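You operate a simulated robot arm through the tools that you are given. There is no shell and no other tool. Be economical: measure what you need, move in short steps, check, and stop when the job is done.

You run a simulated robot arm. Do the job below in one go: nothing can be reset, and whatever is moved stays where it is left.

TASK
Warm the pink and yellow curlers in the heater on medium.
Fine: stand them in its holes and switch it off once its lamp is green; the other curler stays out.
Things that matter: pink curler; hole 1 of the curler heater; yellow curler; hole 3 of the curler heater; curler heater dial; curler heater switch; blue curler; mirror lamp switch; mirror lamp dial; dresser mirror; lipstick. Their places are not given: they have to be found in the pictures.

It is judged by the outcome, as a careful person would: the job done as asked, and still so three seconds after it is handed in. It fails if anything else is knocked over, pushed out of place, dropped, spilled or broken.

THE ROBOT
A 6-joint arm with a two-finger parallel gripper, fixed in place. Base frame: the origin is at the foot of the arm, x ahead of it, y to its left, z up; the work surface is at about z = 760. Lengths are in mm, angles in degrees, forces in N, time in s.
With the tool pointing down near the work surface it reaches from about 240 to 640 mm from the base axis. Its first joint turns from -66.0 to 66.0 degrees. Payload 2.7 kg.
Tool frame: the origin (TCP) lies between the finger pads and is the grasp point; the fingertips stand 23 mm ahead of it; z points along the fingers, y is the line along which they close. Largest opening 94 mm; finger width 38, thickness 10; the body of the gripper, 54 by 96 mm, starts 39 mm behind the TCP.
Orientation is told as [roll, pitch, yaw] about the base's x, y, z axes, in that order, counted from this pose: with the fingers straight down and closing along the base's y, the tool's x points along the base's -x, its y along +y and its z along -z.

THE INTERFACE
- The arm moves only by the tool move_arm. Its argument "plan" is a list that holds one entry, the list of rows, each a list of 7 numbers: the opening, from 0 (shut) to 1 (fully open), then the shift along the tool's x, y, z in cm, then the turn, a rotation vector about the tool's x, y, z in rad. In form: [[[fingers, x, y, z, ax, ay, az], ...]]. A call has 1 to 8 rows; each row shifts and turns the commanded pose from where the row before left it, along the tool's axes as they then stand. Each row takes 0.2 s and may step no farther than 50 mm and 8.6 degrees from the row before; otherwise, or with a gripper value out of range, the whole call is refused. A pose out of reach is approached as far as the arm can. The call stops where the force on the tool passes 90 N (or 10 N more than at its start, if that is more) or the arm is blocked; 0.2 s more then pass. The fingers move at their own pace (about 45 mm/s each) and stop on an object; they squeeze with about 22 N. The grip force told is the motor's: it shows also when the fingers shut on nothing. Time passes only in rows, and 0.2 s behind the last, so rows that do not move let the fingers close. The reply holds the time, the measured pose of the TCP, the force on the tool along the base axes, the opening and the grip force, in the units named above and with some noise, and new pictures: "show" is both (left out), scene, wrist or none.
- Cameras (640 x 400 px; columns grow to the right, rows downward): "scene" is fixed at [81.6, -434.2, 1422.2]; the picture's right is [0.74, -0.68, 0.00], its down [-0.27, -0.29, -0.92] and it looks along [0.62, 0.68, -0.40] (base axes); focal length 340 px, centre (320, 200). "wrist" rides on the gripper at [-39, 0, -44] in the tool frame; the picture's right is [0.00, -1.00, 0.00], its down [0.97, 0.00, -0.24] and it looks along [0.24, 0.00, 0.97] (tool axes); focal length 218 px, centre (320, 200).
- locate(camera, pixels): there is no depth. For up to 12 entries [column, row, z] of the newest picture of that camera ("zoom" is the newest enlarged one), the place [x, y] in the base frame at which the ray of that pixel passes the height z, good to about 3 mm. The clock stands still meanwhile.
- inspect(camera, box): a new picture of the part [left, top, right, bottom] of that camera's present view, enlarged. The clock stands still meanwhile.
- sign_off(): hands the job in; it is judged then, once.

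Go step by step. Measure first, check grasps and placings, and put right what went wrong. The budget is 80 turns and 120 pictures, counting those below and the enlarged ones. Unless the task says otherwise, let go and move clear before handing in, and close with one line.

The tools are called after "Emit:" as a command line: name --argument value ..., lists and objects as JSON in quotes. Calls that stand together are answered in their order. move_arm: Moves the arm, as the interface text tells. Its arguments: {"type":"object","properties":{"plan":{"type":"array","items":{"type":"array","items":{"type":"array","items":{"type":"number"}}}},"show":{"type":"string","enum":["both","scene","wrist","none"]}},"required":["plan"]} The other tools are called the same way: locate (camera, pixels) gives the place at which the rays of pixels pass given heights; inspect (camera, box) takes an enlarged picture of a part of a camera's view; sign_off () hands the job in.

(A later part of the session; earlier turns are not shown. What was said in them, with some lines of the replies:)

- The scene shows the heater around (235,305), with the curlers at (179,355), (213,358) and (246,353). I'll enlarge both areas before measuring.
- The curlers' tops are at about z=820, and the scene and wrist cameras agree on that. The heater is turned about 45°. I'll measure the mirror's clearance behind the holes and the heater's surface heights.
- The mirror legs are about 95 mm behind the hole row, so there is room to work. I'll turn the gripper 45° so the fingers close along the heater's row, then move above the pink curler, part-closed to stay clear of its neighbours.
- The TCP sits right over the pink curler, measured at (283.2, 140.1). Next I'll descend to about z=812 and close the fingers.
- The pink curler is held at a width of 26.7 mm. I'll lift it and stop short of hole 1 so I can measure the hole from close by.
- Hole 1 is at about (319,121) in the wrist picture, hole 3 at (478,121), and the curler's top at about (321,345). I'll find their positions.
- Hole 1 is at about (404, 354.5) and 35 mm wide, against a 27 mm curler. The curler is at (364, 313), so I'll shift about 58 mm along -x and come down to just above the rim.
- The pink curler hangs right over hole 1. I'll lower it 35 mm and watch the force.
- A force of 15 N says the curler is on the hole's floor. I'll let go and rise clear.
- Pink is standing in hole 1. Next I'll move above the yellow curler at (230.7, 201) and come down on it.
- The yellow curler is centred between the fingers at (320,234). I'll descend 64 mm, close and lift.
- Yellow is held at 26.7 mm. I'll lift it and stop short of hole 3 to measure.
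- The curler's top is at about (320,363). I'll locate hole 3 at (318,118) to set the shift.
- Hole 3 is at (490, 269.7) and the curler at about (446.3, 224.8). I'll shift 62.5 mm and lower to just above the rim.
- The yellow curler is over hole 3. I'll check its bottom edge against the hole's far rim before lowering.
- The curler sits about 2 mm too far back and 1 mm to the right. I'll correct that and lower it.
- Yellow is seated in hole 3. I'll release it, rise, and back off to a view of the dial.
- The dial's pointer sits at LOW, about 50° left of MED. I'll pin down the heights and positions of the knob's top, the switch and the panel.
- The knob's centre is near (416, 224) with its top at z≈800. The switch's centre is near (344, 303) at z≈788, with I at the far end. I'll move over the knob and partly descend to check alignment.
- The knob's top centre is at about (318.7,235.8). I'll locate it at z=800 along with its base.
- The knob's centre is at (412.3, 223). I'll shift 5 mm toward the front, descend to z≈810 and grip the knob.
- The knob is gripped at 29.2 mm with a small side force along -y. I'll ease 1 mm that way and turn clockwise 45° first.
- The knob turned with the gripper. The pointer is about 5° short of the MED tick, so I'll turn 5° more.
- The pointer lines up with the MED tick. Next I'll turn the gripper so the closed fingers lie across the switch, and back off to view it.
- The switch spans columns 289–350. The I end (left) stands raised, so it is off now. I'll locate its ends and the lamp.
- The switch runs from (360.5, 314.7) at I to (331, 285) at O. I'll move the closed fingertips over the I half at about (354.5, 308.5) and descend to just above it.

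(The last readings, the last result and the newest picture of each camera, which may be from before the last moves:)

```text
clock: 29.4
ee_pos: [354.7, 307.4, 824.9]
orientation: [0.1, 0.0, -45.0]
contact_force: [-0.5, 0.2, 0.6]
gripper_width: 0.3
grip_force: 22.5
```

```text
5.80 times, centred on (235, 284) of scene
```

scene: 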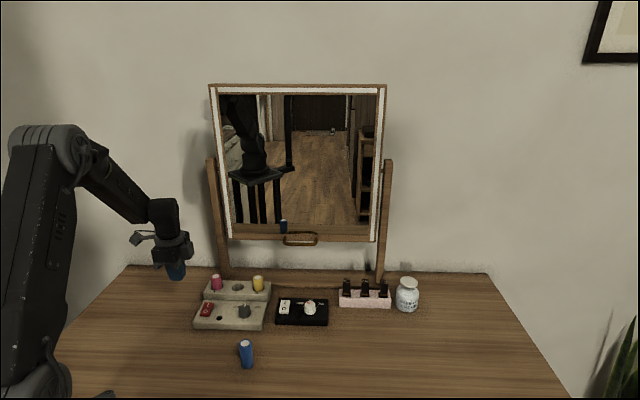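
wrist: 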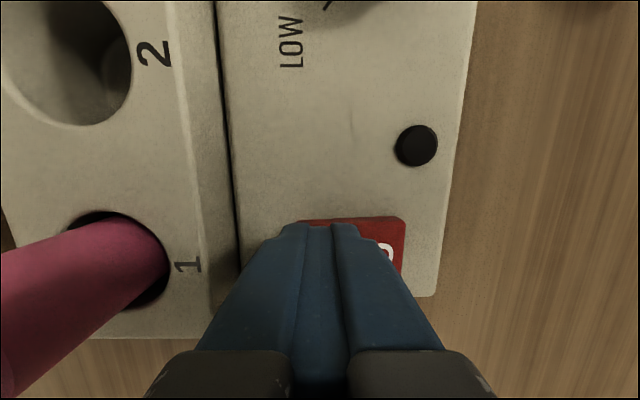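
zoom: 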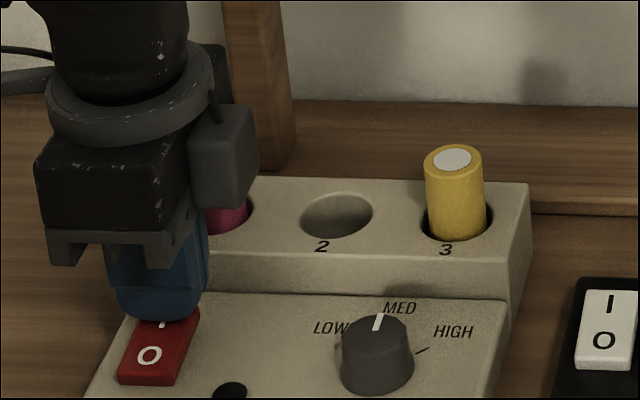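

The fingertips hover over the I half and the curlers are clear. I'll press down in small steps.

Emit:
move_arm --plan '[[[0, 0, 0, 0.5, 0, 0, 0], [0, 0, 0, 0.4, 0, 0, 0], [0, 0, 0, 0.3, 0, 0, 0]]]' --show "wrist"

Emit:
inspect --camera "scene" --box '[180, 270, 290, 339]'

```text
clock: 30.2
ee_pos: [355.9, 310.2, 815.8]
orientation: [0.4, 0.0, -45.0]
contact_force: [-12.8, -16.3, 64.7]
gripper_width: 0.0
grip_force: 22.3
```

wrist: 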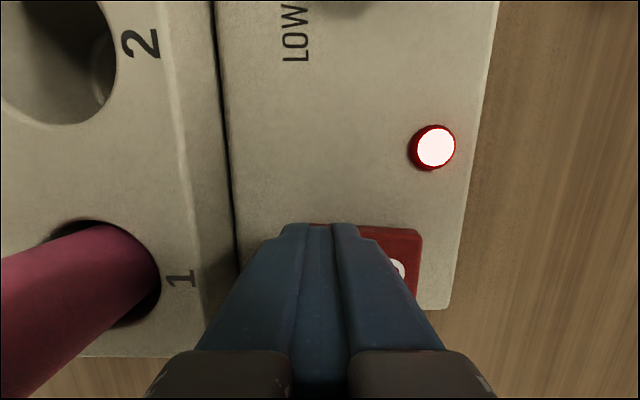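

```text
5.80 times, centred on (235, 304) of scene
```

zoom: 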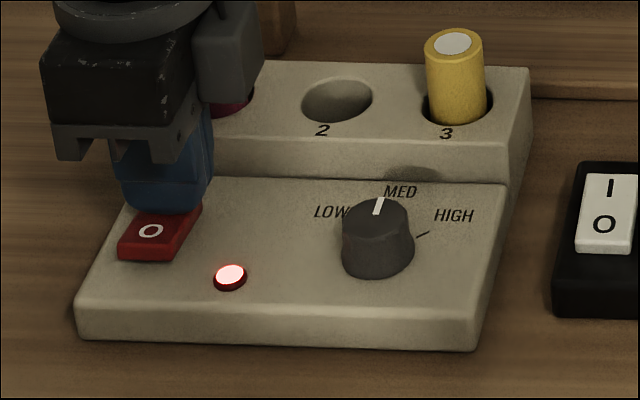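

The heater is on and its lamp is red at (433,147). I'll rise and hover over the O half while waiting for green.

Emit:
move_arm --plan '[[[0, 0, 0, -1.5, 0, 0, 0], [0, 0, 0, -1.5, 0, 0, 0], [0, 0, -2.4, 0, 0, 0, 0], [0, 0, 0, 0, 0, 0, 0], [0, 0, 0, 0, 0, 0, 0], [0, 0, 0, 0, 0, 0, 0], [0, 0, 0, 0, 0, 0, 0], [0, 0, 0, 0, 0, 0, 0]]]' --show "wrist"

```text
clock: 32.0
ee_pos: [338.4, 292.6, 841.8]
orientation: [0.0, 0.1, -45.1]
contact_force: [-0.8, 0.6, -0.7]
gripper_width: 0.0
grip_force: 21.5
```

wrist: 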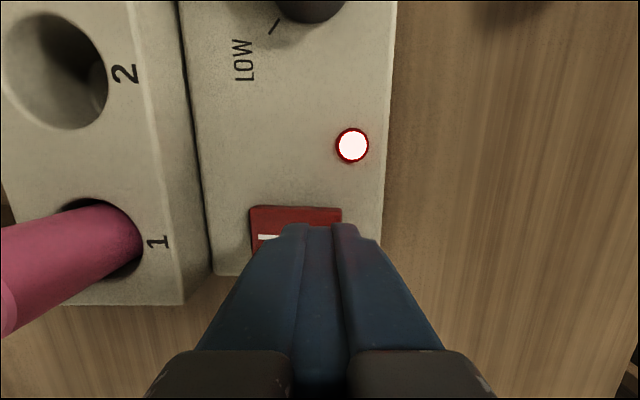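

The lamp is still red and the fingertips are over the O half. I'll lower to a close hover and wait.

Emit:
move_arm --plan '[[[0, -0.2, -0.1, 1.6, 0, 0, 0], [0, 0, 0, 0, 0, 0, 0], [0, 0, 0, 0, 0, 0, 0], [0, 0, 0, 0, 0, 0, 0], [0, 0, 0, 0, 0, 0, 0], [0, 0, 0, 0, 0, 0, 0], [0, 0, 0, 0, 0, 0, 0], [0, 0, 0, 0, 0, 0, 0]]]' --show "wrist"

Emit:
move_arm --plan '[[[0, 0, 0, 0, 0, 0, 0], [0, 0, 0, 0, 0, 0, 0], [0, 0, 0, 0, 0, 0, 0], [0, 0, 0, 0, 0, 0, 0], [0, 0, 0, 0, 0, 0, 0], [0, 0, 0, 0, 0, 0, 0], [0, 0, 0, 0, 0, 0, 0], [0, 0, 0, 0, 0, 0, 0]]]' --show "wrist"

```text
clock: 33.8
ee_pos: [339.1, 289.0, 825.6]
orientation: [0.0, 0.1, -45.0]
contact_force: [0.7, 0.4, -0.4]
gripper_width: 0.0
grip_force: 22.5
```

wrist: 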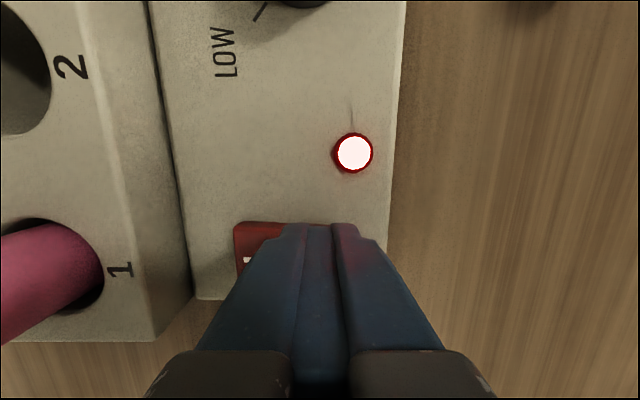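

```text
clock: 35.6
ee_pos: [340.0, 288.4, 825.0]
orientation: [0.1, 0.0, -44.9]
contact_force: [-0.8, 0.8, -0.3]
gripper_width: 0.0
grip_force: 21.9
```

wrist: 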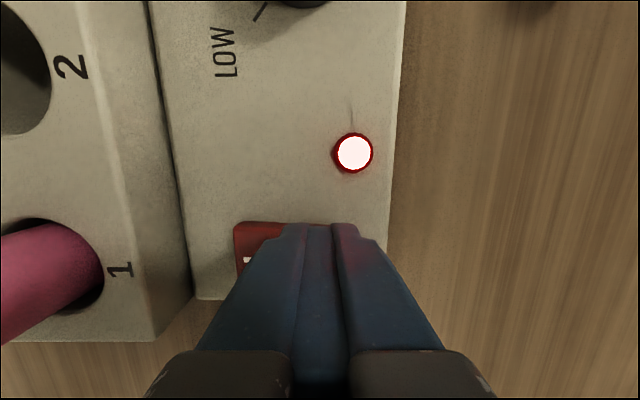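

The lamp is still red at (353,153), so I'll keep waiting.

Emit:
move_arm --plan '[[[0, 0, 0, 0, 0, 0, 0], [0, 0, 0, 0, 0, 0, 0], [0, 0, 0, 0, 0, 0, 0], [0, 0, 0, 0, 0, 0, 0], [0, 0, 0, 0, 0, 0, 0], [0, 0, 0, 0, 0, 0, 0], [0, 0, 0, 0, 0, 0, 0], [0, 0, 0, 0, 0, 0, 0]]]' --show "wrist"

Emit:
move_arm --plan '[[[0, 0, 0, 0, 0, 0, 0], [0, 0, 0, 0, 0, 0, 0], [0, 0, 0, 0, 0, 0, 0], [0, 0, 0, 0, 0, 0, 0], [0, 0, 0, 0, 0, 0, 0], [0, 0, 0, 0, 0, 0, 0], [0, 0, 0, 0, 0, 0, 0], [0, 0, 0, 0, 0, 0, 0]]]' --show "wrist"

```text
clock: 37.4
ee_pos: [338.5, 289.6, 825.2]
orientation: [-0.1, 0.1, -45.0]
contact_force: [0.9, -0.4, -0.3]
gripper_width: 0.0
grip_force: 22.2
```

wrist: 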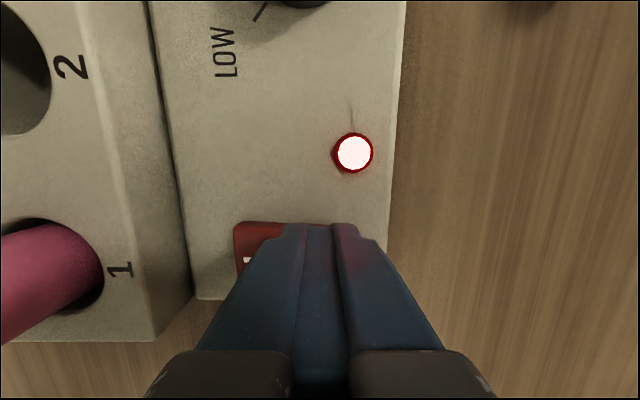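

```text
clock: 39.2
ee_pos: [339.1, 288.8, 825.2]
orientation: [0.0, 0.0, -45.0]
contact_force: [-0.2, -0.2, -0.5]
gripper_width: 0.0
grip_force: 22.2
```

wrist: 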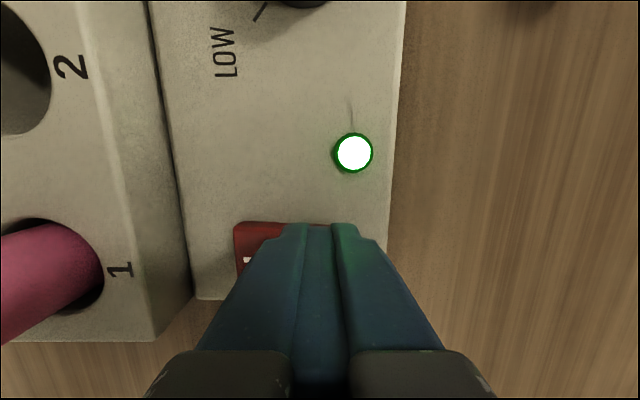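

The lamp is green. I'll press the O half now.

Emit:
move_arm --plan '[[[0, 0, 0, 0.5, 0, 0, 0], [0, 0, 0, 0.4, 0, 0, 0], [0, 0, 0, 0.3, 0, 0, 0]]]' --show "wrist"

```text
clock: 40.0
ee_pos: [338.9, 289.6, 817.4]
orientation: [0.0, 0.0, -45.1]
contact_force: [-24.9, -17.7, 60.7]
gripper_width: 0.0
grip_force: 21.9
```

wrist: 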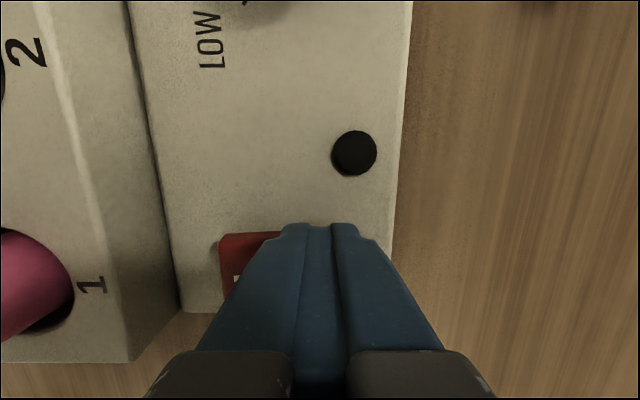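

The lamp is dark, so the heater is off. I'll rise clear and check everything.

Emit:
move_arm --plan '[[[0, 0, 0, -2, 0, 0, 0], [0, 0, 0, -4, 0, 0, 0], [0, 0, 0, -5, 0, 0, 0], [0, 4, 0, -3, 0, 0, 0], [0, 4, -2, -2, 0, 0, 0], [0, 0, 0, 0, 0, 0, 0]]]' --show "both"

Emit:
inspect --camera "scene" --box '[170, 255, 350, 367]'

```text
clock: 41.4
ee_pos: [269.0, 330.3, 975.9]
orientation: [-0.1, 0.0, -44.9]
contact_force: [-0.2, 0.2, -0.1]
gripper_width: 0.6
grip_force: 22.0
```

scene: 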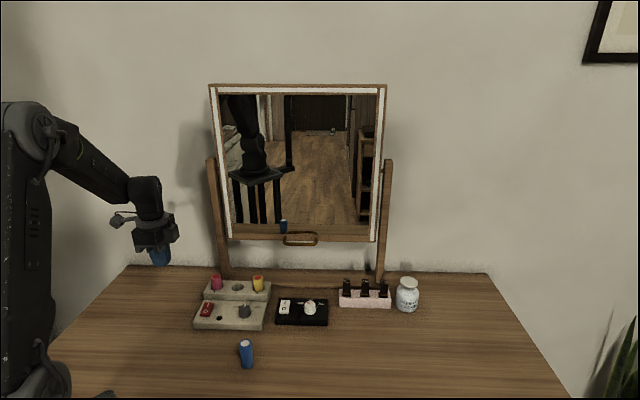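
wrist: 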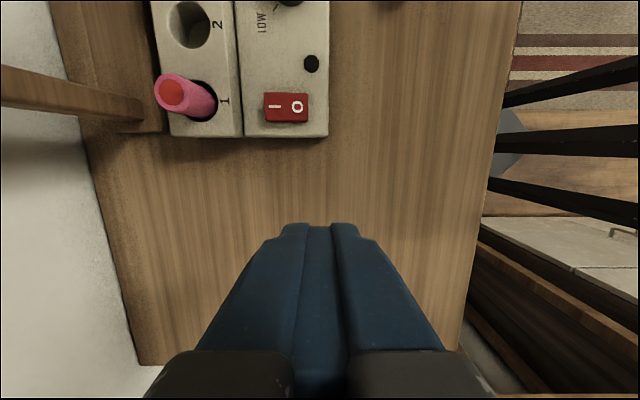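

```text
3.56 times, centred on (260, 311) of scene
```

zoom: 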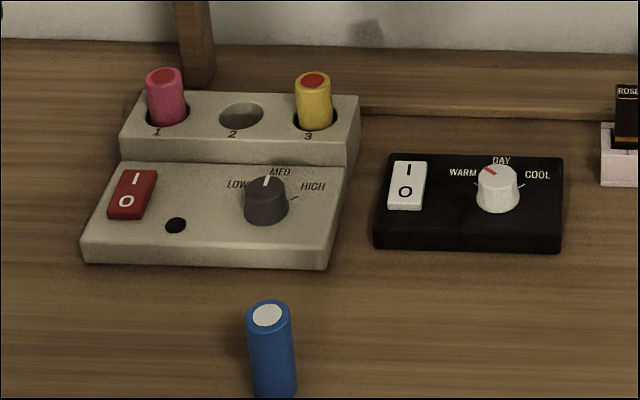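

The curlers' tops have turned red, so both are warm. The heater is off, its dial is at MED, and the blue curler and everything else are where they were, so I'm handing in.

Emit:
sign_off

```text
The job is handed in.
```

The pink curler is in hole 1 and the yellow one in hole 3, both warmed on medium; I switched the heater off after its lamp went green, and the blue curler stayed out.
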